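You operate a simulated robot arm through the tools that you are given. There is no shell and no other tool. Be economical: measure what you need, move in short steps, check, and stop when the job is done.

Carry out the task below with a simulated robot arm. There is one attempt and no reset: what you move stays moved.

Task
Take the red-headed rivet from the left wall bench and leave it on the cream fasten card. Put the board that says "57" from the stem end of the left wall bench on the beige pale board on the left wall bench. Put one of the sticks from the store bench on the free end of the bending bench. Put the blue peg from the side bench top on the table end of the side bench and the yellow peg on the tall table top. Put the jug on the side bench top away on the boiler table. Fetch the riser card and set it on the small table. Pull the chip drawer open. Any order will do. Set down upright: jug.

Only the result counts: the job must be done as asked and must still hold three seconds after the hand-in. Knocking over, shifting, dropping, spilling or breaking anything else fails it.

Robot
A 7-joint arm with a fingered hand on a trunk, on a base that drives. Base frame: it is fixed to the floor where the robot stands at the start and does not move with it; the origin is under the middle of the robot, x ahead of it, y to its left, z up; the surface under the hand at the start is at about z = 0.9. Readings come in m, rad, newtons and seconds.
Its first joint turns from -1.204 to 3.002 rad. Places, roughly: board [0.5, 0.25, 1]; boiler table (20x12 cm) [0.28, 0.94, 0.74]; chip drawer [0.6, 6.9, 0.3]; fasten card [0.5, -0.25, 1]; free end of the bending bench [0.3, 2.9, 0.9]; jug (14x9x13 cm) [-5.7, 5.4, 0.9]; pale board (20x13x2 cm) [0.7, -2, 0.9]; peg [-5.75, 6.25, 1]; red-headed rivet (3x3x4 cm) [0.5, -0.2, 0.9]; riser card [-5.5, 5.5, 0.75]; small table [-1.7, 5.7, 0.7]; stick (12x3x3 cm) [0.7, 5.8, 0.9]; table end of the side bench [-5.6, 4.7, 0.9]; tall table [-5.1, 2.8, 0.9]. Payload 5 kg.
The tool frame sits at the grasp point between the pads (the TCP): z along the fingers, y along the line on which they close. The tips reach 0.032 m beyond it. Largest opening 0.16 m; the body of the gripper starts 0.089 m behind the TCP. The gripper is a hand of 3 fingers: y runs from the thumb to the fingers, the wrist lies at [0, 0, -0.252] in the tool frame, and closing takes about 1.5 s.
Orientation is told as [roll, pitch, yaw] about the base's x, y, z axes, in that order, counted from this pose: with the fingers straight down and closing along the base's y, the tool's x points along the base's -x, its y along +y and its z along -z.

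Tools
- The arm moves only by the tool jog_arm. Its argument "plan" is a list of rows, each a list of 7 numbers: the opening, from 0 (shut) to 1 (fully open), then the shift along the tool's x, y, z in m, then the turn, a rotation vector about the tool's x, y, z in rad. In form: [[grip, dx, dy, dz, ax, ay, az], ...]. A call has 1 to 12 rows; each row shifts and turns the commanded pose from where the row before left it, along the tool's axes as they then stand. Each row takes 0.2 s and may step no farther than 0.05 m and 0.15 rad from the row before; otherwise, or with a gripper value out of range, the whole call is refused. A pose out of reach is approached as far as the arm can. The call stops where the force on the tool passes 40 N (or 10 N more than at its start, if that is more) or the arm is blocked; 0.2 s more then pass. Each finger travels about 0.108 m/s and halts on what it meets, pressing with about 23 N; the grip force reading is that of the motor and also rises with nothing between the fingers. The clock runs only during rows and for 0.2 s after the last one: add rows that do not move to give the fingers time. The reply holds the time, the measured pose of the TCP, the force on the tool along the base axes, the opening and the grip force, in the units named above and with some noise, with the torque about the TCP (base axes, N m) and any sound that the robot's microphone picked up.
- Cameras (640 x 400 px; columns grow to the right, rows downward): "scene" is now at [0.1258, 0.0357, 1.4542]; the picture's right is [0.40, -0.91, -0.00], its down [-0.61, -0.27, -0.75] and it looks along [0.69, 0.30, -0.66] (base axes); focal length 238 px, centre (320, 200). "wrist" rides on the gripper at [0.065, -0.004, -0.116] in the tool frame; the picture's right is [0.06, 1.00, 0.00], its down [-0.87, 0.05, -0.49] and it looks along [-0.49, 0.03, 0.87] (tool axes); focal length 261 px, centre (320, 200). There is no depth. A picture from a camera that has moved, and an enlarged one, comes with that camera's place and axes in the base frame and with its lens.
- camera(camera): a new picture of that camera. The clock stands still meanwhile.
- lift_body(by): slides the trunk up (or, below 0, down) by that many m; the arm and the scene camera ride with it, the base frame stays. It gives what a move gives, with no picture.
- roll_base(legs): drives the robot by 1 to 6 legs, each [ahead, left, turn to the left] in m, m and rad, along the robot's own axes; the way and the turn of a leg run together, so that a leg with both is an arc; at most 1.5 m and 3.142 rad a leg. The arm and the cameras ride along, it lands a little off, and it stops where it bumps. It gives what a move gives.
- grasp_type(shape): the hand has 3 fingers and takes this shape, open, in about a second: jaw (thumb against the fingers, like two jaws); tri (thumb and two fingers); tip (a fingertip pinch); poke (one finger out to press); point (the index stretched); flat (the hand flat); cup (the hand cupped); fist (a fist). The gripper value then closes the fingers along that shape, each until it touches; the sizes above hold for jaw. It gives what a move gives, with no picture.
- turn_head(pan, tilt): turns the head with the scene camera to pan (to the left, within 1.501 rad either way) and tilt (down, from -0.506 to 1.204), counted from straight ahead of the robot. It gives what a move gives.
- zoom(camera, box): a new picture of the part [left, top, right, bottom] of that camera's present view, enlarged. The clock stands still meanwhile.
- sign_off(): hands the job in; it is judged then, once.

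Go step by step. Nothing tells you exact positions but the pictures and the camera data: compare them with the known pose of the tool, close in by small moves and look again before you grip or let go. The budget is 217 turns and 202 pictures, counting those below and the enlarged ones. Unless the task says otherwise, let go and move clear before handing in.

The tools are called after "Emit:" by a JSON object that holds its "method" and its "body". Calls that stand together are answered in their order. jog_arm: Moves the arm, as the interface text tells. Its arguments: {"type":"object","properties":{"plan":{"type":"array","items":{"type":"array","items":{"type":"number"}}}},"required":["plan"]} The other tools are called the same way: lift_body (by) slides the trunk up or down; grasp_type (shape) gives the hand a shape; roll_base (legs) drives the base; turn_head (pan, tilt) turns the head that bears the scene camera; camera (camera) takes a picture; zoom (camera, box) takes an enlarged picture of a part of a camera's view; sign_off () hands the job in.

At the start:

```text
time: 0.0
eef_pos: [0.6762, 0.1513, 1.2109]
tcp_rot: [0.001, 0.001, 0.0]
contact_force: [-0.9, 0.0, 0.8]
wrist_torque: [-0.02, 0.01, -0.02]
gripper_width: 0.1602
grasp_force: 0.1
shape: jaw
trunk travel left (down, up): [-0.625, 0.315]
robot x, y, heading: [-0.0045, -0.0014, 0.002]
head pan, tilt: [0.417, 0.724]
```

scene: 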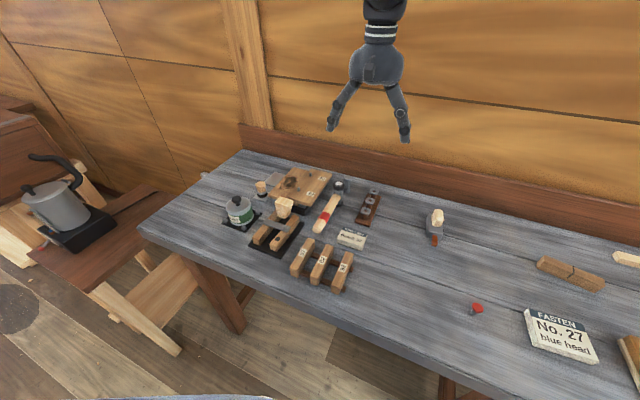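
wrist: 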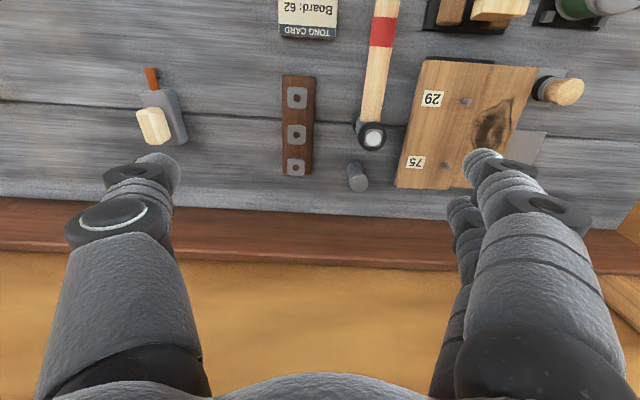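

I see the bench with a red rivet, a "FASTEN No. 27" card and blocks with numbers. I'll look closer and to the right before doing anything.

Emit:
{"method": "zoom", "body": {"camera": "scene", "box": [200, 140, 400, 300]}}

Emit:
{"method": "turn_head", "body": {"pan": -0.4, "tilt": 0.72}}

Emit:
{"method": "camera", "body": {"camera": "scene"}}

```text
2.50 times, centred on (300, 220) of scene
camera zoom: at [0.1258, 0.0357, 1.4542], right [0.4, -0.91, 0.0], down [-0.61, -0.27, -0.75], along [0.69, 0.3, -0.66], focal length 596 px, centre (370, 150)
```

zoom: 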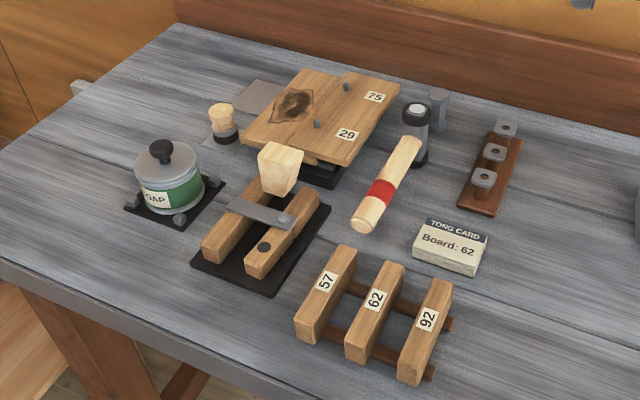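

```text
time: 1.1
eef_pos: [0.6772, 0.1501, 1.2106]
tcp_rot: [-0.002, 0.0, -0.001]
contact_force: [-0.1, 0.2, -0.1]
wrist_torque: [0.01, -0.02, -0.03]
gripper_width: 0.1601
grasp_force: 0.0
shape: jaw
trunk travel left (down, up): [-0.625, 0.315]
robot x, y, heading: [0.0008, 0.0013, 0.007]
head pan, tilt: [-0.4, 0.721]
```

```text
198 pictures are left
camera scene: at [0.1265, -0.031, 1.4545], right [-0.39, -0.92, 0.0], down [-0.61, 0.26, -0.75], along [0.69, -0.29, -0.66], focal length 238 px, centre (320, 200)
```

scene: 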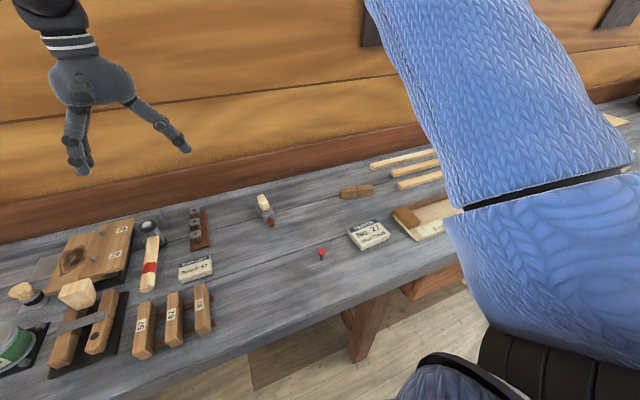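

Emit:
{"method": "zoom", "body": {"camera": "scene", "box": [240, 170, 480, 320]}}

```text
2.67 times, centred on (360, 245) of scene
camera zoom: at [0.1265, -0.031, 1.4545], right [-0.39, -0.92, 0.0], down [-0.61, 0.26, -0.75], along [0.69, -0.29, -0.66], focal length 635 px, centre (213, 80)
```

zoom: 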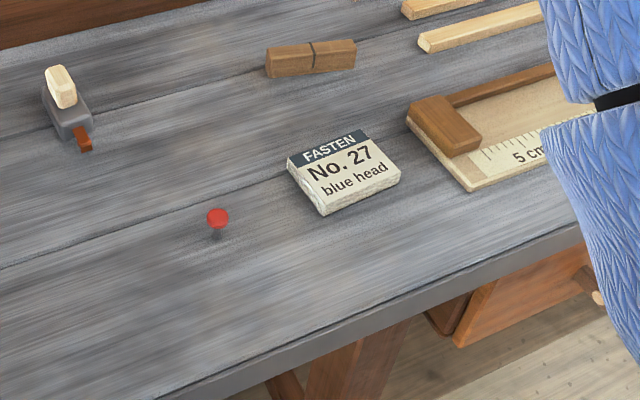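

The rivet stands upright at about (0.477, -0.183), and the cream FASTEN card is centred near (0.49, -0.335). I move above the rivet.

Emit:
{"method": "jog_arm", "body": {"plan": [[0.5, 0.0222, -0.037, 0.0178, 0, 0, 0], [0.5, 0.0222, -0.037, 0.0178, 0, 0, 0], [0.5, 0.0222, -0.037, 0.0178, 0, 0, 0], [0.5, 0.0222, -0.037, 0.0178, 0, 0, 0], [0.5, 0.0222, -0.037, 0.0178, 0, 0, 0], [0.5, 0.0222, -0.037, 0.0178, 0, 0, 0], [0.5, 0.0222, -0.037, 0.0178, 0, 0, 0], [0.5, 0.0222, -0.037, 0.0178, 0, 0, 0], [0.5, 0.0222, -0.037, 0.0178, 0, 0, 0], [0.5, 0, 0, 0, 0, 0, 0], [0.5, 0, 0, 0, 0, 0, 0]]}}

Emit:
{"method": "camera", "body": {"camera": "wrist"}}

Emit:
{"method": "camera", "body": {"camera": "scene"}}

```text
time: 3.5
eef_pos: [0.4752, -0.1813, 1.0509]
tcp_rot: [-0.002, 0.0, -0.001]
contact_force: [-0.4, -0.4, 0.3]
wrist_torque: [-0.02, 0.0, 0.0]
gripper_width: 0.0807
grasp_force: 0.0
shape: jaw
trunk travel left (down, up): [-0.625, 0.315]
robot x, y, heading: [-0.0038, -0.0057, -0.002]
head pan, tilt: [-0.4, 0.721]
```

```text
196 pictures are left
camera wrist: at [0.41, -0.1872, 1.1668], right [-0.06, 1.0, 0.0], down [0.87, 0.05, 0.49], along [0.49, 0.03, -0.87], focal length 261 px, centre (320, 200)
```

wrist: 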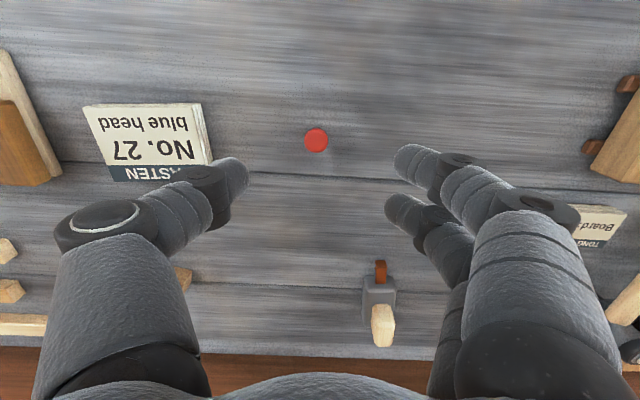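

```text
195 pictures are left
camera scene: at [0.126, -0.0323, 1.4545], right [-0.39, -0.92, 0.0], down [-0.61, 0.26, -0.75], along [0.69, -0.29, -0.66], focal length 238 px, centre (320, 200)
```

scene: 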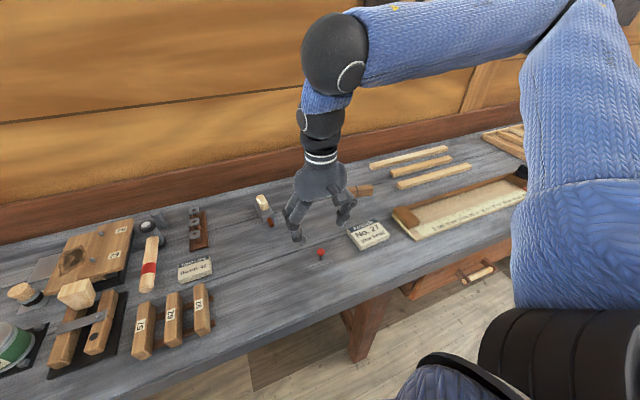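

The rivet head is at about (0.478, -0.186). I go down over it and close.

Emit:
{"method": "jog_arm", "body": {"plan": [[0.5, -0.003, -0.004, 0.03, 0, 0, 0], [0.5, 0, 0, 0.03, 0, 0, 0], [0.5, 0, 0, 0.03, 0, 0, 0], [0.5, 0, 0, 0.025, 0, 0, 0], [0.5, 0, 0, 0, 0, 0, 0], [0.5, 0, 0, 0, 0, 0, 0]]}}

Emit:
{"method": "camera", "body": {"camera": "wrist"}}

```text
time: 4.9
eef_pos: [0.4786, -0.1857, 0.9374]
tcp_rot: [0.002, 0.001, 0.0]
contact_force: [0.3, 0.3, 0.6]
wrist_torque: [0.02, 0.0, -0.01]
gripper_width: 0.0804
grasp_force: 0.0
shape: jaw
trunk travel left (down, up): [-0.625, 0.315]
robot x, y, heading: [-0.0011, 0.002, 0.003]
head pan, tilt: [-0.4, 0.721]
```

```text
194 pictures are left
camera wrist: at [0.4133, -0.1895, 1.0523], right [-0.06, 1.0, 0.0], down [0.87, 0.05, 0.49], along [0.49, 0.03, -0.87], focal length 261 px, centre (320, 200)
```

wrist: 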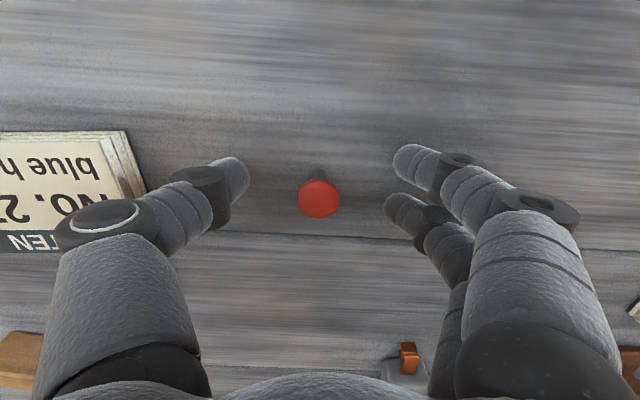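

Emit:
{"method": "jog_arm", "body": {"plan": [[0.1, 0, 0, 0, 0, 0, 0], [0.05, 0, 0, 0, 0, 0, 0], [0.0, 0, 0, 0, 0, 0, 0], [0.0, 0, 0, 0, 0, 0, 0], [0.0, 0, 0, 0, 0, 0, 0], [0.0, 0, 0, -0.03, 0, 0, 0], [0.0, 0, 0, -0.03, 0, 0, 0], [0, 0, 0, 0, 0, 0, 0]]}}

Emit:
{"method": "camera", "body": {"camera": "wrist"}}

Emit:
{"method": "camera", "body": {"camera": "scene"}}

```text
time: 6.7
eef_pos: [0.4789, -0.1858, 0.9968]
tcp_rot: [0.0, 0.0, 0.0]
contact_force: [0.8, 0.8, 0.2]
wrist_torque: [-0.01, -0.02, 0.03]
gripper_width: 0.0
grasp_force: 23.1
shape: jaw
trunk travel left (down, up): [-0.625, 0.315]
robot x, y, heading: [-0.0007, -0.0027, 0.005]
head pan, tilt: [-0.4, 0.721]
```

```text
193 pictures are left
camera wrist: at [0.4135, -0.1905, 1.112], right [-0.06, 1.0, 0.0], down [0.87, 0.05, 0.49], along [0.49, 0.03, -0.87], focal length 261 px, centre (320, 200)
```

wrist: 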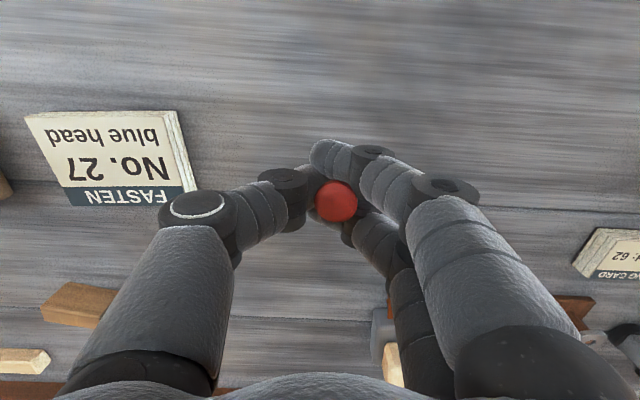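

```text
192 pictures are left
camera scene: at [0.1267, -0.0314, 1.4544], right [-0.39, -0.92, 0.0], down [-0.61, 0.26, -0.75], along [0.69, -0.29, -0.66], focal length 238 px, centre (320, 200)
```

scene: 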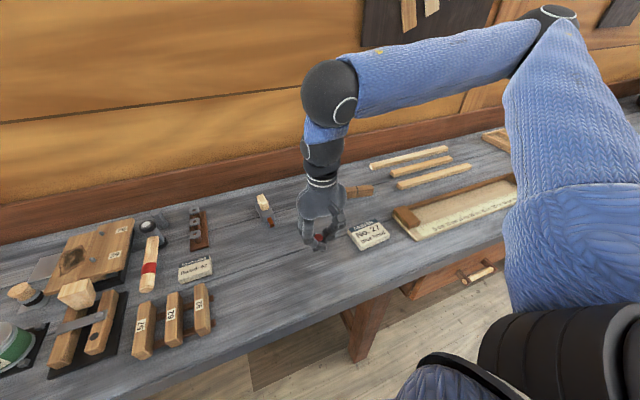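

The rivet is held by its shaft. I move it over the card and look.

Emit:
{"method": "jog_arm", "body": {"plan": [[0, 0, 0, -0.02, 0, 0, 0], [0, -0.003, -0.039, 0, 0, 0, 0], [0, -0.003, -0.039, 0, 0, 0, 0], [0, -0.003, -0.039, 0, 0, 0, 0], [0, 0, -0.037, 0, 0, 0, 0], [0, 0, 0, 0, 0, 0, 0], [0, 0, 0, 0, 0, 0, 0]]}}

Emit:
{"method": "camera", "body": {"camera": "wrist"}}

Emit:
{"method": "zoom", "body": {"camera": "scene", "box": [280, 160, 440, 260]}}

```text
time: 8.3
eef_pos: [0.4878, -0.3403, 1.0172]
tcp_rot: [0.0, 0.0, 0.0]
contact_force: [-0.5, 0.3, -0.6]
wrist_torque: [0.01, 0.03, -0.01]
gripper_width: 0.0001
grasp_force: 22.5
shape: jaw
trunk travel left (down, up): [-0.625, 0.315]
robot x, y, heading: [0.0002, 0.0023, -0.002]
head pan, tilt: [-0.4, 0.721]
```

```text
191 pictures are left
camera wrist: at [0.4219, -0.3449, 1.1321], right [-0.06, 1.0, 0.0], down [0.87, 0.05, 0.49], along [0.49, 0.03, -0.87], focal length 261 px, centre (320, 200)
```

wrist: 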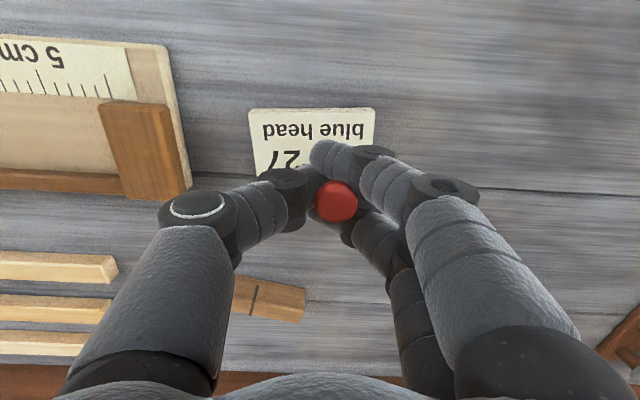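

```text
4.00 times, centred on (360, 210) of scene
camera zoom: at [0.1258, -0.0319, 1.4545], right [-0.39, -0.92, 0.0], down [-0.61, 0.26, -0.75], along [0.69, -0.29, -0.66], focal length 953 px, centre (160, 160)
```

zoom: 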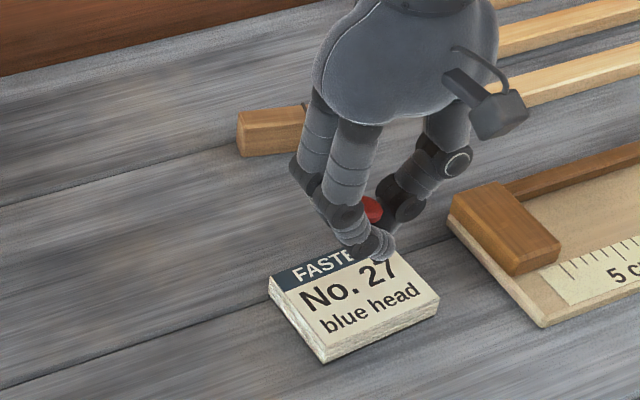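

Emit:
{"method": "jog_arm", "body": {"plan": [[0, -0.006, -0.008, 0.02, 0, 0, 0], [0, 0, 0, 0.02, 0, 0, 0], [0, 0, 0, 0.018, 0, 0, 0], [0, 0, 0, 0, 0, 0, 0], [0, 0, 0, 0, 0, 0, 0]]}}

Emit:
{"method": "zoom", "body": {"camera": "scene", "box": [320, 190, 416, 250]}}

```text
time: 9.5
eef_pos: [0.4957, -0.3493, 0.9582]
tcp_rot: [0.0, 0.0, 0.0]
contact_force: [-0.4, -0.7, -0.3]
wrist_torque: [0.02, -0.01, -0.03]
gripper_width: 0.0
grasp_force: 23.5
shape: jaw
trunk travel left (down, up): [-0.625, 0.315]
robot x, y, heading: [-0.004, 0.0033, -0.003]
head pan, tilt: [-0.4, 0.721]
```

```text
6.67 times, centred on (368, 220) of scene
camera zoom: at [0.1266, -0.0318, 1.4544], right [-0.39, -0.92, 0.0], down [-0.61, 0.26, -0.75], along [0.69, -0.29, -0.66], focal length 1588 px, centre (0, 67)
```

zoom: 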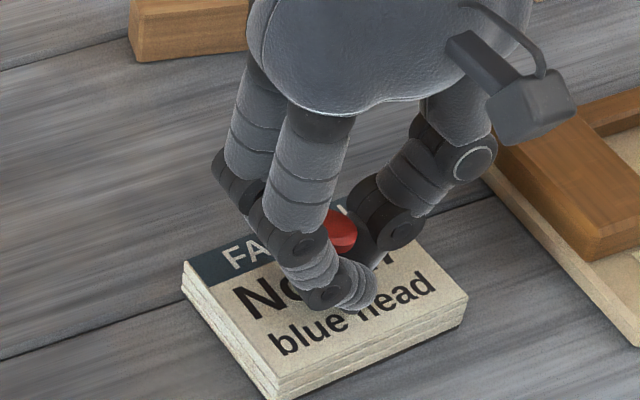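

Emit:
{"method": "jog_arm", "body": {"plan": [[0, 0, 0, 0.002, 0, 0, 0], [0, 0, 0, 0, 0, 0, 0]]}}

Emit:
{"method": "jog_arm", "body": {"plan": [[0, 0, 0, 0.002, 0, 0, 0], [0, 0, 0, 0, 0, 0, 0]]}}

Emit:
{"method": "jog_arm", "body": {"plan": [[0, 0, 0, 0.001, 0, 0, 0], [0, 0, 0, 0, 0, 0, 0]]}}

```text
time: 10.1
eef_pos: [0.4938, -0.347, 0.9575]
tcp_rot: [-0.001, -0.001, 0.0]
contact_force: [0.3, 0.0, -0.9]
wrist_torque: [-0.02, 0.02, 0.0]
gripper_width: 0.0
grasp_force: 22.9
shape: jaw
trunk travel left (down, up): [-0.625, 0.315]
robot x, y, heading: [0.0003, 0.0005, 0.002]
head pan, tilt: [-0.4, 0.721]
```

```text
time: 10.7
eef_pos: [0.4943, -0.3478, 0.9558]
tcp_rot: [0.0, 0.001, 0.001]
contact_force: [1.6, -0.4, 6.1]
wrist_torque: [-0.02, 0.0, -0.01]
gripper_width: 0.0
grasp_force: 23.3
shape: jaw
trunk travel left (down, up): [-0.625, 0.315]
robot x, y, heading: [-0.0012, 0.004, 0.003]
head pan, tilt: [-0.4, 0.721]
```

```text
time: 11.3
eef_pos: [0.4946, -0.3478, 0.9538]
tcp_rot: [0.0, -0.003, 0.002]
contact_force: [1.7, -3.7, 26.9]
wrist_torque: [-0.14, 0.06, -0.05]
gripper_width: 0.0
grasp_force: 22.7
shape: jaw
trunk travel left (down, up): [-0.625, 0.315]
robot x, y, heading: [-0.0001, 0.0016, -0.003]
head pan, tilt: [-0.4, 0.721]
```

Contact found; I ease back 2 mm and open slowly.

Emit:
{"method": "jog_arm", "body": {"plan": [[0, 0, 0, -0.002, 0, 0, 0], [0, 0, 0, 0, 0, 0, 0], [0.06, 0, 0, 0, 0, 0, 0], [0.12, 0, 0, 0, 0, 0, 0], [0.2, 0, 0, 0, 0, 0, 0], [0.3, 0, 0, 0, 0, 0, 0], [0.4, 0, 0, 0, 0, 0, 0], [0.4, 0, 0, 0, 0, 0, 0]]}}

Emit:
{"method": "camera", "body": {"camera": "wrist"}}

Emit:
{"method": "zoom", "body": {"camera": "scene", "box": [320, 190, 416, 250]}}

```text
time: 13.1
eef_pos: [0.4948, -0.3481, 0.9554]
tcp_rot: [-0.001, -0.001, -0.001]
contact_force: [-1.1, -2.0, 7.7]
wrist_torque: [0.22, 0.01, 0.01]
gripper_width: 0.0617
grasp_force: 0.1
shape: jaw
trunk travel left (down, up): [-0.625, 0.315]
robot x, y, heading: [-0.0015, 0.0013, -0.001]
head pan, tilt: [-0.4, 0.721]
```

```text
188 pictures are left
camera wrist: at [0.4294, -0.3528, 1.0701], right [-0.06, 1.0, 0.0], down [0.87, 0.05, 0.49], along [0.49, 0.03, -0.87], focal length 261 px, centre (320, 200)
```

wrist: 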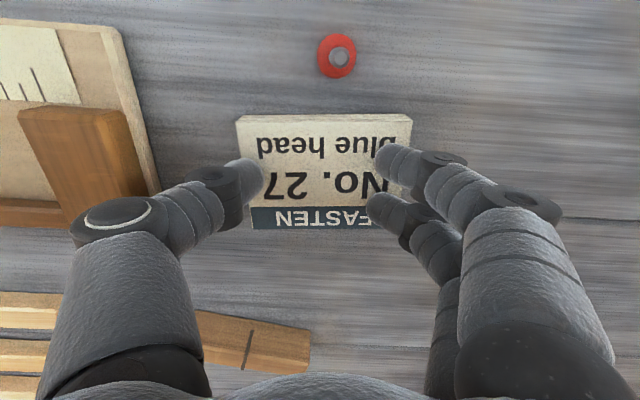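

```text
6.67 times, centred on (368, 220) of scene
camera zoom: at [0.126, -0.0314, 1.4545], right [-0.39, -0.92, 0.0], down [-0.61, 0.26, -0.75], along [0.69, -0.29, -0.66], focal length 1588 px, centre (0, 67)
```

zoom: 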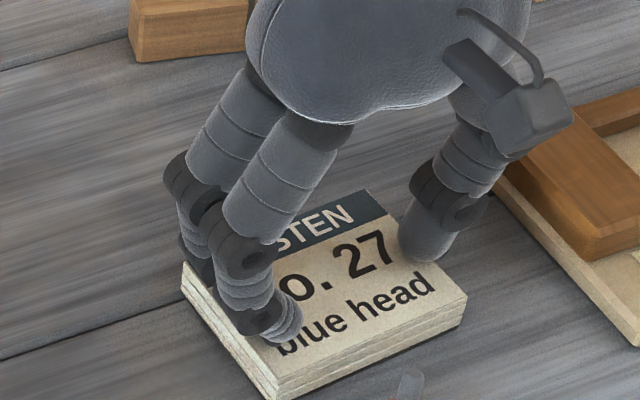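

The rivet slipped from the grip and landed head-down on the bench near (0.43, -0.343). I rise and look again to regrip it.

Emit:
{"method": "jog_arm", "body": {"plan": [[0.4, 0, 0, -0.03, 0, 0, 0], [0.5, 0, 0, -0.04, 0, 0, 0], [0.5, 0.04, 0, 0, 0, 0, 0], [0.5, 0.025, 0.005, 0, 0, 0, 0], [0.5, 0, 0, 0, 0, 0, 0], [0.5, 0, 0, 0, 0, 0, 0]]}}

Emit:
{"method": "camera", "body": {"camera": "wrist"}}

Emit:
{"method": "zoom", "body": {"camera": "scene", "box": [300, 180, 428, 260]}}

```text
time: 14.5
eef_pos: [0.4665, -0.3475, 1.0244]
tcp_rot: [0.0, 0.001, 0.0]
contact_force: [-0.4, -1.2, 0.8]
wrist_torque: [-0.02, -0.01, -0.02]
gripper_width: 0.0796
grasp_force: 0.0
shape: jaw
out of reach, approached as far as the arm can: row 3, 4
trunk travel left (down, up): [-0.625, 0.315]
robot x, y, heading: [0.0021, 0.0041, -0.001]
head pan, tilt: [-0.4, 0.721]
```

```text
186 pictures are left
camera wrist: at [0.4011, -0.3518, 1.1403], right [-0.06, 1.0, 0.0], down [0.87, 0.05, 0.49], along [0.49, 0.03, -0.87], focal length 261 px, centre (320, 200)
```

wrist: 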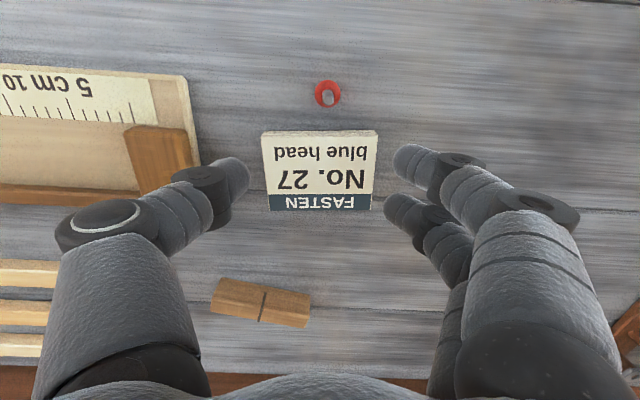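

```text
5.00 times, centred on (364, 220) of scene
camera zoom: at [0.1266, -0.0312, 1.4544], right [-0.39, -0.92, 0.0], down [-0.61, 0.26, -0.75], along [0.69, -0.29, -0.66], focal length 1191 px, centre (100, 100)
```

zoom: 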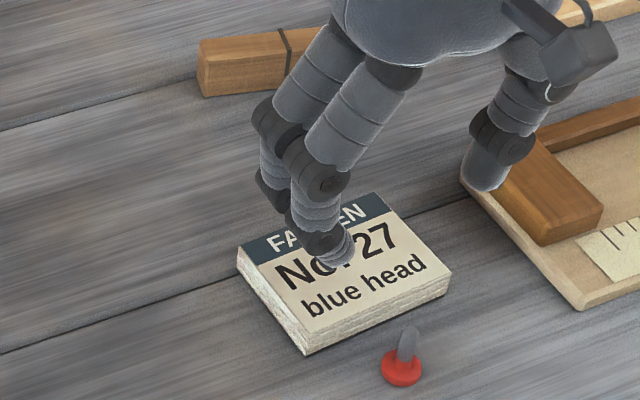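

Emit:
{"method": "roll_base", "body": {"legs": [[-0.15, 0, 0]]}}

```text
time: 15.9
eef_pos: [0.3104, -0.3494, 1.026]
tcp_rot: [0.001, -0.001, -0.004]
contact_force: [0.2, -0.8, -0.8]
wrist_torque: [0.02, -0.07, 0.01]
gripper_width: 0.0793
grasp_force: 0.1
shape: jaw
trunk travel left (down, up): [-0.625, 0.315]
robot x, y, heading: [-0.1537, -0.0017, -0.006]
head pan, tilt: [-0.4, 0.721]
```

Emit:
{"method": "jog_arm", "body": {"plan": [[0.4, -0.04, 0.002, 0, 0, 0, 0], [0.4, -0.04, 0.002, 0, 0, 0, 0], [0.4, -0.04, 0.001, 0.02, 0, 0, 0], [0.4, 0, 0, 0.02, 0, 0, 0], [0.4, 0, 0, 0, 0, 0, 0]]}}

Emit:
{"method": "camera", "body": {"camera": "wrist"}}

Emit:
{"method": "camera", "body": {"camera": "scene"}}

```text
time: 17.1
eef_pos: [0.4316, -0.3443, 0.984]
tcp_rot: [-0.001, 0.0, -0.004]
contact_force: [-0.1, -0.2, 0.5]
wrist_torque: [0.0, 0.06, 0.0]
gripper_width: 0.0645
grasp_force: 0.0
shape: jaw
trunk travel left (down, up): [-0.625, 0.315]
robot x, y, heading: [-0.1514, -0.0003, -0.002]
head pan, tilt: [-0.4, 0.721]
```

```text
184 pictures are left
camera wrist: at [0.3669, -0.3481, 1.0996], right [-0.06, 1.0, 0.0], down [0.87, 0.05, 0.49], along [0.49, 0.03, -0.87], focal length 261 px, centre (320, 200)
```

wrist: 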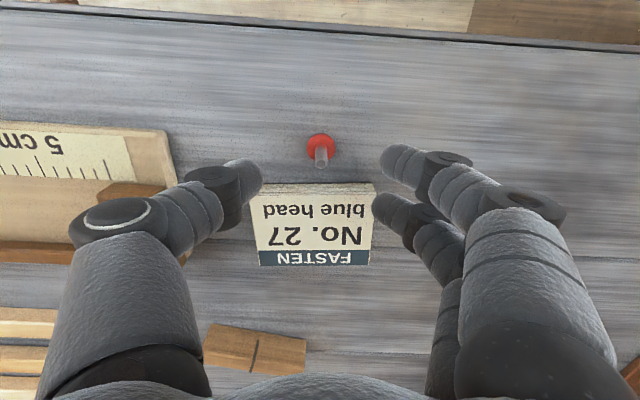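

```text
183 pictures are left
camera scene: at [-0.0257, -0.0312, 1.4544], right [-0.39, -0.92, 0.0], down [-0.61, 0.26, -0.75], along [0.69, -0.29, -0.66], focal length 238 px, centre (320, 200)
```

scene: 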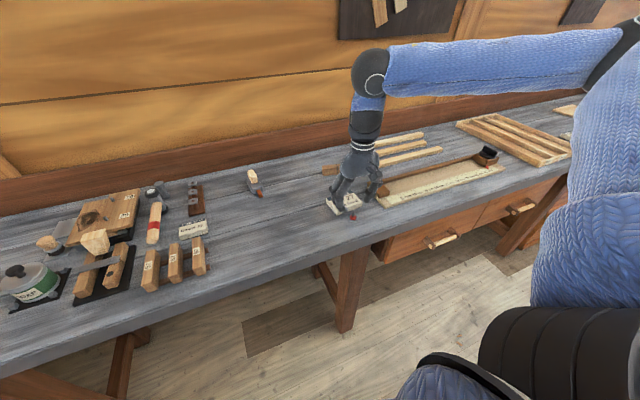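

The rivet is upright on its head close to the card, so the wide jaw could catch the card. I rise and try the fingertip pinch shape to see its geometry.

Emit:
{"method": "jog_arm", "body": {"plan": [[0.4, 0, 0, -0.04, 0, 0, 0], [0.4, 0, 0, -0.02, 0, 0, 0]]}}

Emit:
{"method": "grasp_type", "body": {"shape": "tip"}}

Emit:
{"method": "camera", "body": {"camera": "wrist"}}

Emit:
{"method": "jog_arm", "body": {"plan": [[0.2, 0, 0, 0, 0, 0, 0], [0.2, 0, 0, 0, 0, 0, 0], [0.2, 0, 0, 0, 0, 0, 0], [0.2, 0, 0, 0, 0, 0, 0], [0.2, 0, 0, 0, 0, 0, 0], [0.2, 0, 0, 0, 0, 0, 0]]}}

Emit:
{"method": "camera", "body": {"camera": "wrist"}}

Emit:
{"method": "zoom", "body": {"camera": "scene", "box": [300, 140, 428, 220]}}

```text
time: 17.7
eef_pos: [0.4328, -0.3458, 1.0442]
tcp_rot: [0.001, 0.002, -0.004]
contact_force: [0.5, -0.7, 0.3]
wrist_torque: [-0.01, 0.01, -0.01]
gripper_width: 0.0644
grasp_force: 0.1
shape: jaw
trunk travel left (down, up): [-0.625, 0.315]
robot x, y, heading: [-0.1521, 0.0002, -0.004]
head pan, tilt: [-0.4, 0.721]
```

```text
time: 18.6
eef_pos: [0.4314, -0.3445, 1.045]
tcp_rot: [0.0, 0.0, -0.003]
contact_force: [0.5, -0.6, -0.3]
wrist_torque: [0.04, -0.01, 0.0]
gripper_width: 0.1599
grasp_force: 0.0
shape: tip
trunk travel left (down, up): [-0.625, 0.315]
robot x, y, heading: [-0.1555, -0.0022, 0.0]
head pan, tilt: [-0.4, 0.721]
```

```text
182 pictures are left
camera wrist: at [0.3675, -0.3487, 1.1598], right [-0.06, 1.0, 0.0], down [0.87, 0.05, 0.49], along [0.49, 0.03, -0.87], focal length 261 px, centre (320, 200)
```

wrist: 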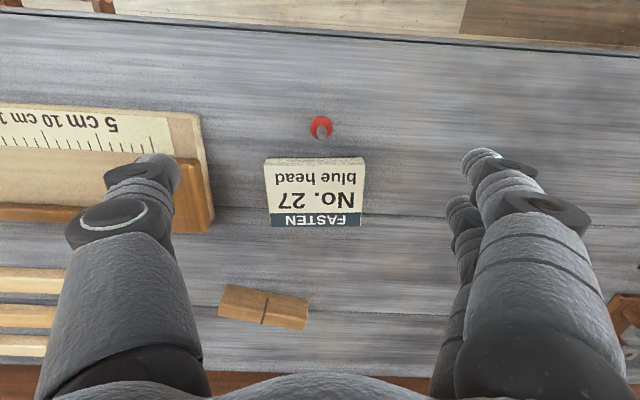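

```text
time: 20.0
eef_pos: [0.4336, -0.3446, 1.0451]
tcp_rot: [-0.001, 0.0, -0.002]
contact_force: [-0.3, -0.2, 1.2]
wrist_torque: [0.0, -0.04, -0.01]
gripper_width: 0.0322
grasp_force: 0.1
shape: tip
trunk travel left (down, up): [-0.625, 0.315]
robot x, y, heading: [-0.1575, -0.0007, -0.003]
head pan, tilt: [-0.4, 0.721]
```

```text
181 pictures are left
camera wrist: at [0.3675, -0.3486, 1.16], right [-0.06, 1.0, 0.0], down [0.87, 0.05, 0.49], along [0.49, 0.03, -0.87], focal length 261 px, centre (320, 200)
```

wrist: 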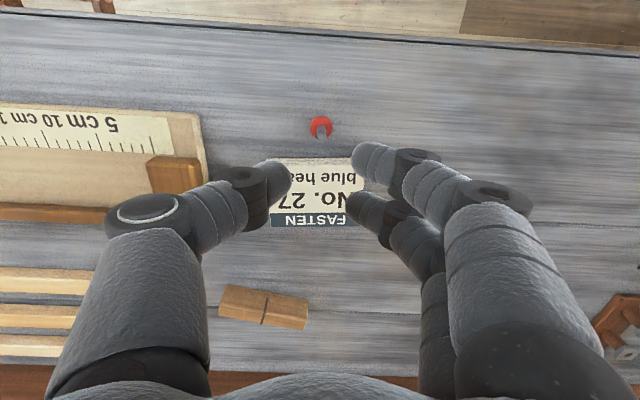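

```text
5.00 times, centred on (364, 180) of scene
camera zoom: at [-0.0263, -0.0316, 1.4545], right [-0.39, -0.92, 0.0], down [-0.61, 0.26, -0.75], along [0.69, -0.29, -0.66], focal length 1191 px, centre (100, 300)
```

zoom: 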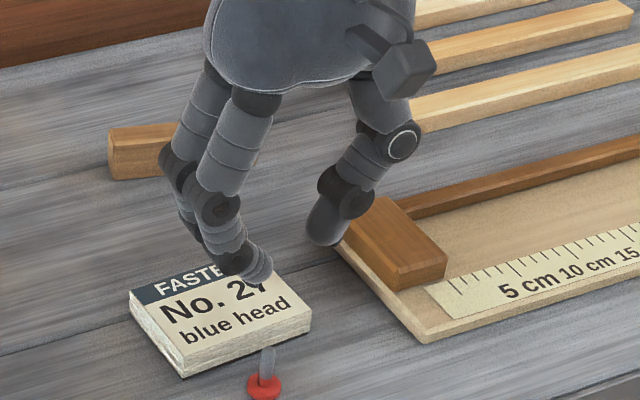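

Emit:
{"method": "jog_arm", "body": {"plan": [[0.0, 0, 0, 0, 0, 0, 0], [0.0, 0, 0, 0, 0, 0, 0], [0.0, 0, 0, 0, 0, 0, 0], [0.0, 0, 0, 0, 0, 0, 0]]}}

Emit:
{"method": "camera", "body": {"camera": "wrist"}}

Emit:
{"method": "zoom", "body": {"camera": "scene", "box": [300, 140, 428, 220]}}

```text
time: 21.0
eef_pos: [0.4334, -0.3431, 1.0446]
tcp_rot: [-0.001, -0.001, -0.003]
contact_force: [0.2, -1.0, -0.4]
wrist_torque: [0.01, 0.0, 0.0]
gripper_width: 0.0
grasp_force: 22.7
shape: tip
trunk travel left (down, up): [-0.625, 0.315]
robot x, y, heading: [-0.1504, -0.0013, -0.005]
head pan, tilt: [-0.4, 0.721]
```

```text
179 pictures are left
camera wrist: at [0.3675, -0.3486, 1.16], right [-0.06, 1.0, 0.0], down [0.87, 0.05, 0.49], along [0.49, 0.03, -0.87], focal length 261 px, centre (320, 200)
```

wrist: 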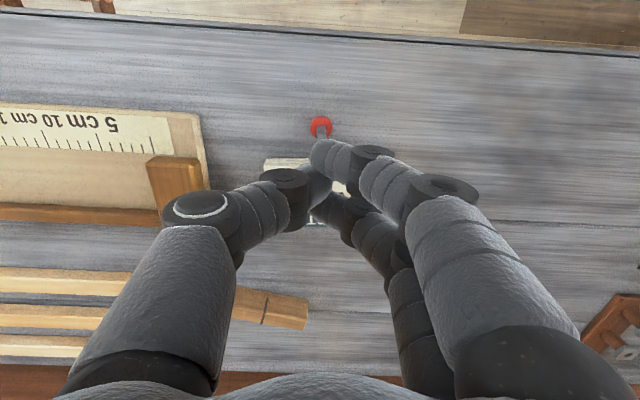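

```text
5.00 times, centred on (364, 180) of scene
camera zoom: at [-0.0263, -0.0316, 1.4545], right [-0.39, -0.92, 0.0], down [-0.61, 0.26, -0.75], along [0.69, -0.29, -0.66], focal length 1191 px, centre (100, 300)
```

zoom: 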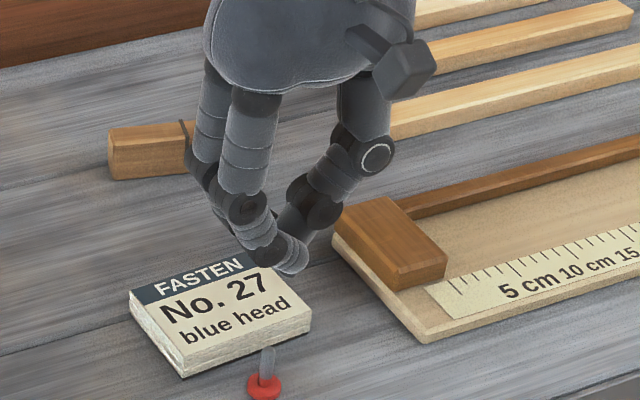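

Tip looks the same as jaw here. I'll go back to jaw and pinch the upright shaft with the fingertips kept just above the card's top.

Emit:
{"method": "grasp_type", "body": {"shape": "jaw"}}

Emit:
{"method": "jog_arm", "body": {"plan": [[0.3, 0, 0, 0, 0, 0, 0], [0.3, 0, 0, 0, 0, 0, 0], [0.3, 0, 0, 0, 0, 0, 0], [0.3, 0, 0, 0, 0, 0, 0], [0.3, 0, 0, 0, 0, 0, 0], [0.3, 0.003, 0, 0.03, 0, 0, 0], [0.3, 0, 0, 0.03, 0, 0, 0], [0.3, 0, 0, 0.028, 0, 0, 0], [0.3, 0, 0, 0, 0, 0, 0], [0.3, 0, 0, 0, 0, 0, 0]]}}

Emit:
{"method": "camera", "body": {"camera": "wrist"}}

Emit:
{"method": "zoom", "body": {"camera": "scene", "box": [300, 160, 428, 240]}}

```text
time: 21.9
eef_pos: [0.4321, -0.3435, 1.0447]
tcp_rot: [-0.001, 0.001, -0.005]
contact_force: [0.3, 0.3, 0.0]
wrist_torque: [-0.02, 0.0, -0.02]
gripper_width: 0.1598
grasp_force: 0.0
shape: jaw
trunk travel left (down, up): [-0.625, 0.315]
robot x, y, heading: [-0.1517, 0.0017, -0.002]
head pan, tilt: [-0.4, 0.721]
```

```text
time: 24.1
eef_pos: [0.4313, -0.3447, 0.9569]
tcp_rot: [0.0, -0.001, -0.005]
contact_force: [0.6, 0.0, 0.9]
wrist_torque: [-0.01, 0.02, -0.01]
gripper_width: 0.0482
grasp_force: 0.2
shape: jaw
trunk travel left (down, up): [-0.625, 0.315]
robot x, y, heading: [-0.1519, 0.0014, -0.005]
head pan, tilt: [-0.4, 0.721]
```

```text
177 pictures are left
camera wrist: at [0.365, -0.3491, 1.0717], right [-0.06, 1.0, 0.0], down [0.87, 0.05, 0.49], along [0.49, 0.03, -0.87], focal length 261 px, centre (320, 200)
```

wrist: 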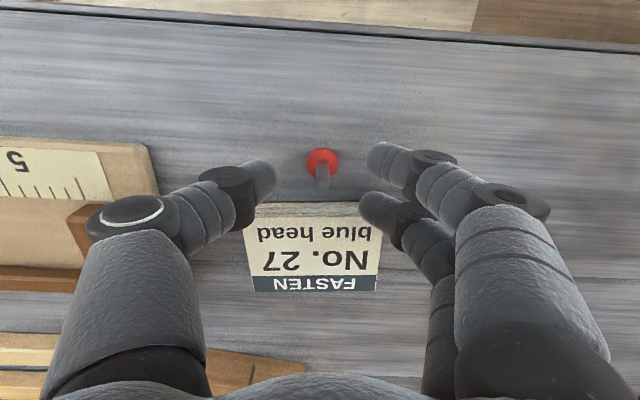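

```text
5.00 times, centred on (364, 200) of scene
camera zoom: at [-0.0261, -0.032, 1.4544], right [-0.39, -0.92, 0.0], down [-0.61, 0.26, -0.75], along [0.69, -0.29, -0.66], focal length 1191 px, centre (100, 200)
```

zoom: 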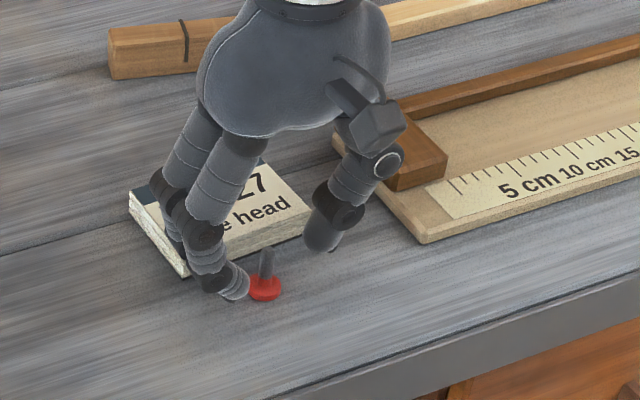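

Emit:
{"method": "jog_arm", "body": {"plan": [[0.3, 0, 0, 0.003, 0, 0, 0], [0.2, 0, 0, 0, 0, 0, 0], [0.12, 0, 0, 0, 0, 0, 0], [0.05, 0, 0, 0, 0, 0, 0], [0, 0, 0, 0, 0, 0, 0], [0, 0, 0, 0, 0, 0, 0], [0, 0, 0, 0, 0, 0, 0]]}}

Emit:
{"method": "camera", "body": {"camera": "wrist"}}

Emit:
{"method": "zoom", "body": {"camera": "scene", "box": [300, 160, 428, 240]}}

```text
time: 25.7
eef_pos: [0.431, -0.3435, 0.9532]
tcp_rot: [0.0, 0.001, -0.002]
contact_force: [0.6, -0.8, 0.4]
wrist_torque: [-0.01, 0.0, 0.02]
gripper_width: 0.0
grasp_force: 23.4
shape: jaw
trunk travel left (down, up): [-0.625, 0.315]
robot x, y, heading: [-0.1515, 0.0022, -0.007]
head pan, tilt: [-0.4, 0.721]
```

```text
175 pictures are left
camera wrist: at [0.3649, -0.3489, 1.0691], right [-0.06, 1.0, 0.0], down [0.87, 0.05, 0.49], along [0.49, 0.03, -0.87], focal length 261 px, centre (320, 200)
```

wrist: 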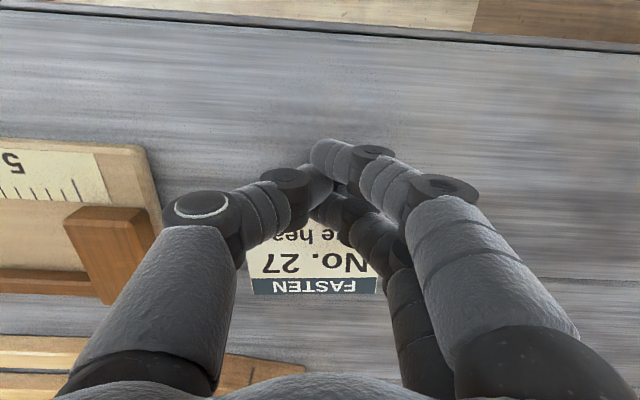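

```text
5.00 times, centred on (364, 200) of scene
camera zoom: at [-0.0263, -0.0316, 1.4545], right [-0.39, -0.92, 0.0], down [-0.61, 0.26, -0.75], along [0.69, -0.29, -0.66], focal length 1191 px, centre (100, 200)
```

zoom: 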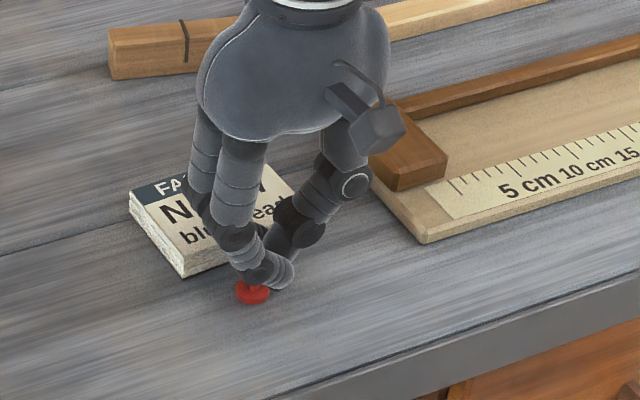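

Emit:
{"method": "jog_arm", "body": {"plan": [[0, 0, 0, -0.01, 0, 0, 0], [0, 0, 0, -0.02, 0, 0, 0], [0, 0, 0, -0.02, 0, 0, 0], [0, 0, 0, 0, 0, 0, 0]]}}

Emit:
{"method": "zoom", "body": {"camera": "scene", "box": [300, 160, 428, 240]}}

```text
time: 26.7
eef_pos: [0.4309, -0.343, 1.0032]
tcp_rot: [0.001, 0.001, -0.004]
contact_force: [0.9, 0.7, -1.1]
wrist_torque: [-0.01, 0.03, 0.01]
gripper_width: 0.0
grasp_force: 23.3
shape: jaw
trunk travel left (down, up): [-0.625, 0.315]
robot x, y, heading: [-0.154, 0.0006, -0.008]
head pan, tilt: [-0.4, 0.721]
```

```text
5.00 times, centred on (364, 200) of scene
camera zoom: at [-0.026, -0.0319, 1.4544], right [-0.39, -0.92, 0.0], down [-0.61, 0.26, -0.75], along [0.69, -0.29, -0.66], focal length 1191 px, centre (100, 200)
```

zoom: 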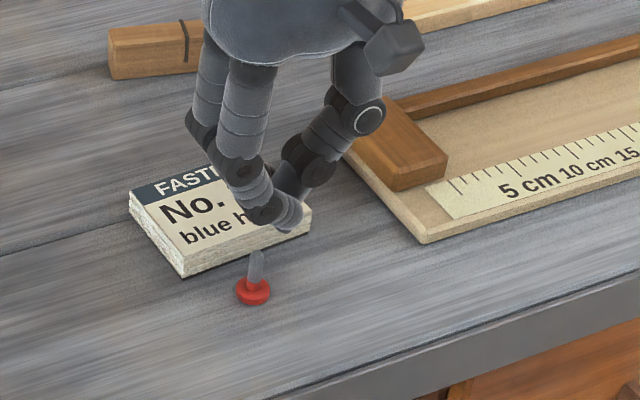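

The shaft slipped through the gap between the fingers, so I'll nudge the rivet leftwards away from the card and then grip its head low down.

Emit:
{"method": "jog_arm", "body": {"plan": [[0, 0.019, -0.035, 0, 0, 0, 0], [0, 0, 0, 0.03, 0, 0, 0], [0, 0, 0, 0.03, 0, 0, 0], [0, 0, 0, 0.007, 0, 0, 0], [0, 0, 0, 0, 0, 0, 0]]}}

Emit:
{"method": "camera", "body": {"camera": "wrist"}}

Emit:
{"method": "zoom", "body": {"camera": "scene", "box": [300, 160, 428, 240]}}

```text
time: 27.9
eef_pos: [0.4112, -0.38, 0.939]
tcp_rot: [0.0, -0.001, -0.003]
contact_force: [0.1, 0.7, 0.0]
wrist_torque: [0.02, -0.03, 0.02]
gripper_width: 0.0
grasp_force: 23.0
shape: jaw
trunk travel left (down, up): [-0.625, 0.315]
robot x, y, heading: [-0.1544, 0.0003, -0.008]
head pan, tilt: [-0.4, 0.721]
```

```text
172 pictures are left
camera wrist: at [0.3451, -0.384, 1.0535], right [-0.06, 1.0, 0.0], down [0.87, 0.05, 0.49], along [0.49, 0.03, -0.87], focal length 261 px, centre (320, 200)
```

wrist: 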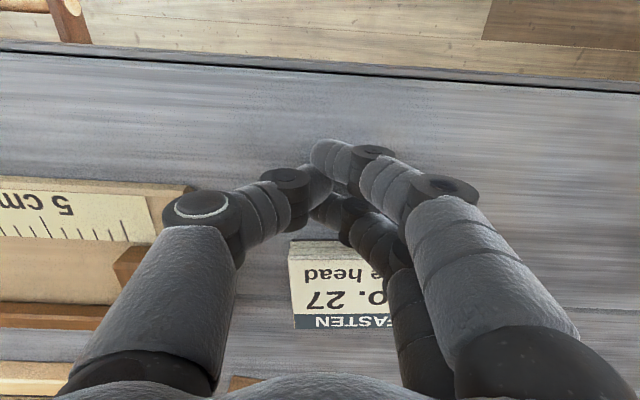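

```text
5.00 times, centred on (364, 200) of scene
camera zoom: at [-0.0268, -0.032, 1.4545], right [-0.39, -0.92, 0.0], down [-0.61, 0.26, -0.75], along [0.69, -0.29, -0.66], focal length 1191 px, centre (100, 200)
```

zoom: 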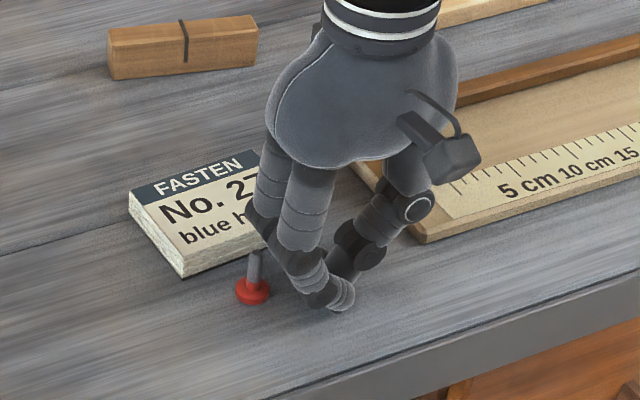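

Emit:
{"method": "jog_arm", "body": {"plan": [[0, 0, 0, 0.003, 0, 0, 0], [0, 0, 0.012, 0, 0, 0, 0], [0, 0, 0.012, 0, 0, 0, 0], [0, 0, 0.012, 0, 0, 0, 0], [0, 0, 0.012, 0, 0, 0, 0], [0, 0, 0.012, 0, 0, 0, 0], [0, 0, 0.012, 0, 0, 0, 0], [0, 0, 0.012, 0, 0, 0, 0], [0, 0, 0.01, 0, 0, 0, 0], [0, 0, 0, 0, 0, 0, 0]]}}

Emit:
{"method": "camera", "body": {"camera": "wrist"}}

Emit:
{"method": "zoom", "body": {"camera": "scene", "box": [280, 160, 408, 240]}}

```text
time: 30.1
eef_pos: [0.4102, -0.2845, 0.9354]
tcp_rot: [-0.002, 0.001, -0.004]
contact_force: [0.0, -0.5, 0.6]
wrist_torque: [0.03, -0.01, -0.04]
gripper_width: 0.0
grasp_force: 23.4
shape: jaw
trunk travel left (down, up): [-0.625, 0.315]
robot x, y, heading: [-0.1514, -0.0022, -0.003]
head pan, tilt: [-0.4, 0.721]
```

```text
170 pictures are left
camera wrist: at [0.3456, -0.2892, 1.0499], right [-0.06, 1.0, 0.0], down [0.87, 0.05, 0.49], along [0.49, 0.03, -0.87], focal length 261 px, centre (320, 200)
```

wrist: 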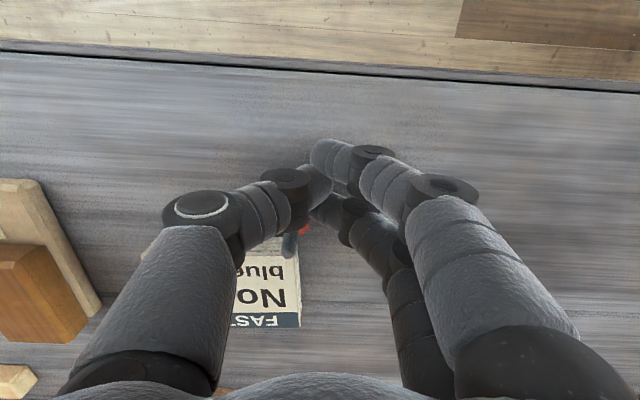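

```text
5.00 times, centred on (344, 200) of scene
camera zoom: at [-0.0264, -0.0318, 1.4545], right [-0.39, -0.92, 0.0], down [-0.61, 0.26, -0.75], along [0.69, -0.29, -0.66], focal length 1191 px, centre (200, 200)
```

zoom: 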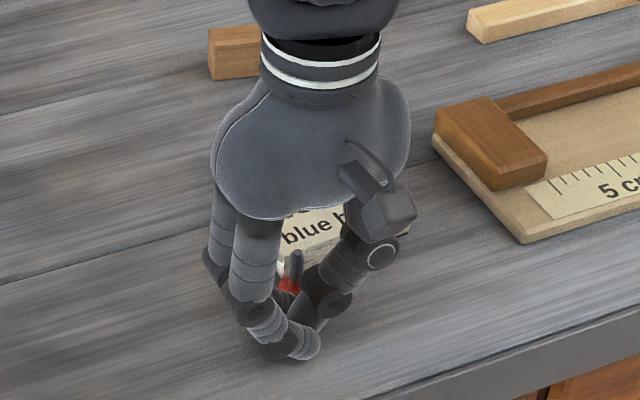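

The rivet slid round to the far side next to the card corner. I lift straight up and look.

Emit:
{"method": "jog_arm", "body": {"plan": [[0, 0.005, 0, 0, 0, 0, 0], [0, 0.005, 0, -0.02, 0, 0, 0], [0, 0, 0, -0.03, 0, 0, 0], [0, 0, 0, -0.03, 0, 0, 0], [0.5, 0, 0, 0, 0, 0, 0], [0.5, 0, 0, 0, 0, 0, 0], [0.5, 0, 0, 0, 0, 0, 0]]}}

Emit:
{"method": "camera", "body": {"camera": "wrist"}}

Emit:
{"method": "zoom", "body": {"camera": "scene", "box": [280, 160, 408, 240]}}

```text
time: 31.7
eef_pos: [0.4001, -0.2856, 1.0165]
tcp_rot: [0.001, 0.0, -0.003]
contact_force: [-0.1, -0.5, 0.4]
wrist_torque: [0.0, -0.01, -0.01]
gripper_width: 0.0797
grasp_force: 0.1
shape: jaw
trunk travel left (down, up): [-0.625, 0.315]
robot x, y, heading: [-0.1538, 0.0005, -0.006]
head pan, tilt: [-0.4, 0.721]
```

```text
168 pictures are left
camera wrist: at [0.3349, -0.2896, 1.1309], right [-0.06, 1.0, 0.0], down [0.87, 0.05, 0.49], along [0.49, 0.03, -0.87], focal length 261 px, centre (320, 200)
```

wrist: 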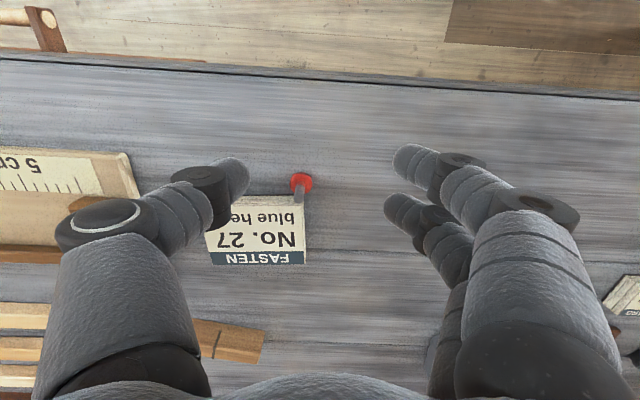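

```text
5.00 times, centred on (344, 200) of scene
camera zoom: at [-0.0261, -0.0318, 1.4544], right [-0.39, -0.92, 0.0], down [-0.61, 0.26, -0.75], along [0.69, -0.29, -0.66], focal length 1191 px, centre (200, 200)
```

zoom: 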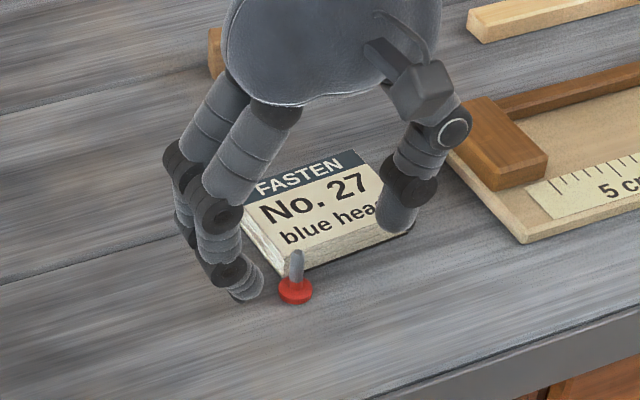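

The rivet now stands at the card's left near corner, where the present hand orientation can straddle it: thumb in front of the card, fingers beyond its left edge. I'll descend there and grip the head low.

Emit:
{"method": "jog_arm", "body": {"plan": [[0.4, -0.04, -0.0155, 0, 0, 0, 0], [0.35, 0, 0, 0.03, 0, 0, 0], [0.35, 0, 0, 0.015, 0, 0, 0], [0.35, 0, 0, 0, 0, 0, 0]]}}

Emit:
{"method": "camera", "body": {"camera": "wrist"}}

Emit:
{"method": "zoom", "body": {"camera": "scene", "box": [280, 160, 408, 240]}}

```text
time: 32.7
eef_pos: [0.441, -0.3008, 0.9698]
tcp_rot: [0.0, 0.002, -0.005]
contact_force: [-0.7, 1.3, 0.2]
wrist_torque: [0.01, -0.03, -0.03]
gripper_width: 0.0564
grasp_force: 0.1
shape: jaw
trunk travel left (down, up): [-0.625, 0.315]
robot x, y, heading: [-0.1516, 0.0023, 0.002]
head pan, tilt: [-0.4, 0.721]
```

```text
166 pictures are left
camera wrist: at [0.3754, -0.3051, 1.0856], right [-0.06, 1.0, 0.0], down [0.87, 0.05, 0.49], along [0.49, 0.03, -0.87], focal length 261 px, centre (320, 200)
```

wrist: 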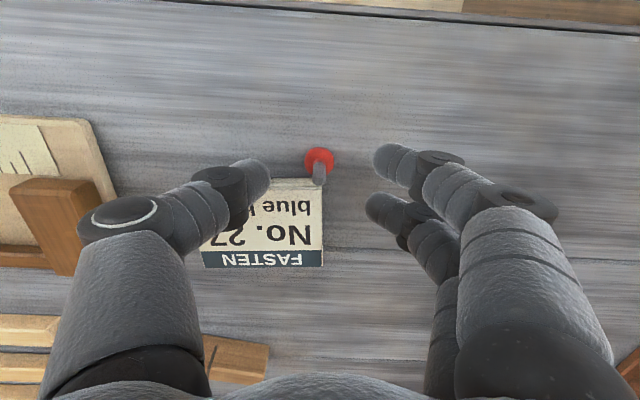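

```text
5.00 times, centred on (344, 200) of scene
camera zoom: at [-0.0266, -0.0316, 1.4545], right [-0.39, -0.92, 0.0], down [-0.61, 0.26, -0.75], along [0.69, -0.29, -0.66], focal length 1191 px, centre (200, 200)
```

zoom: 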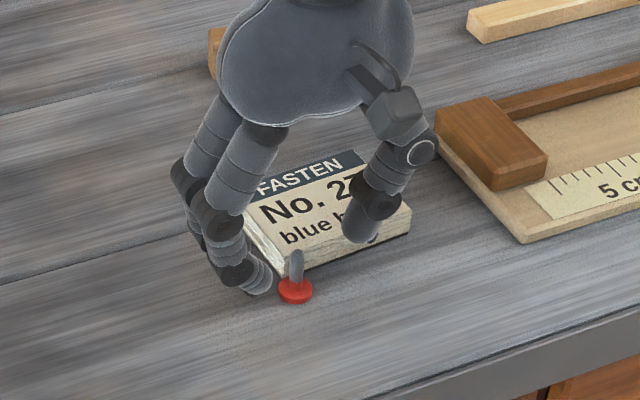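

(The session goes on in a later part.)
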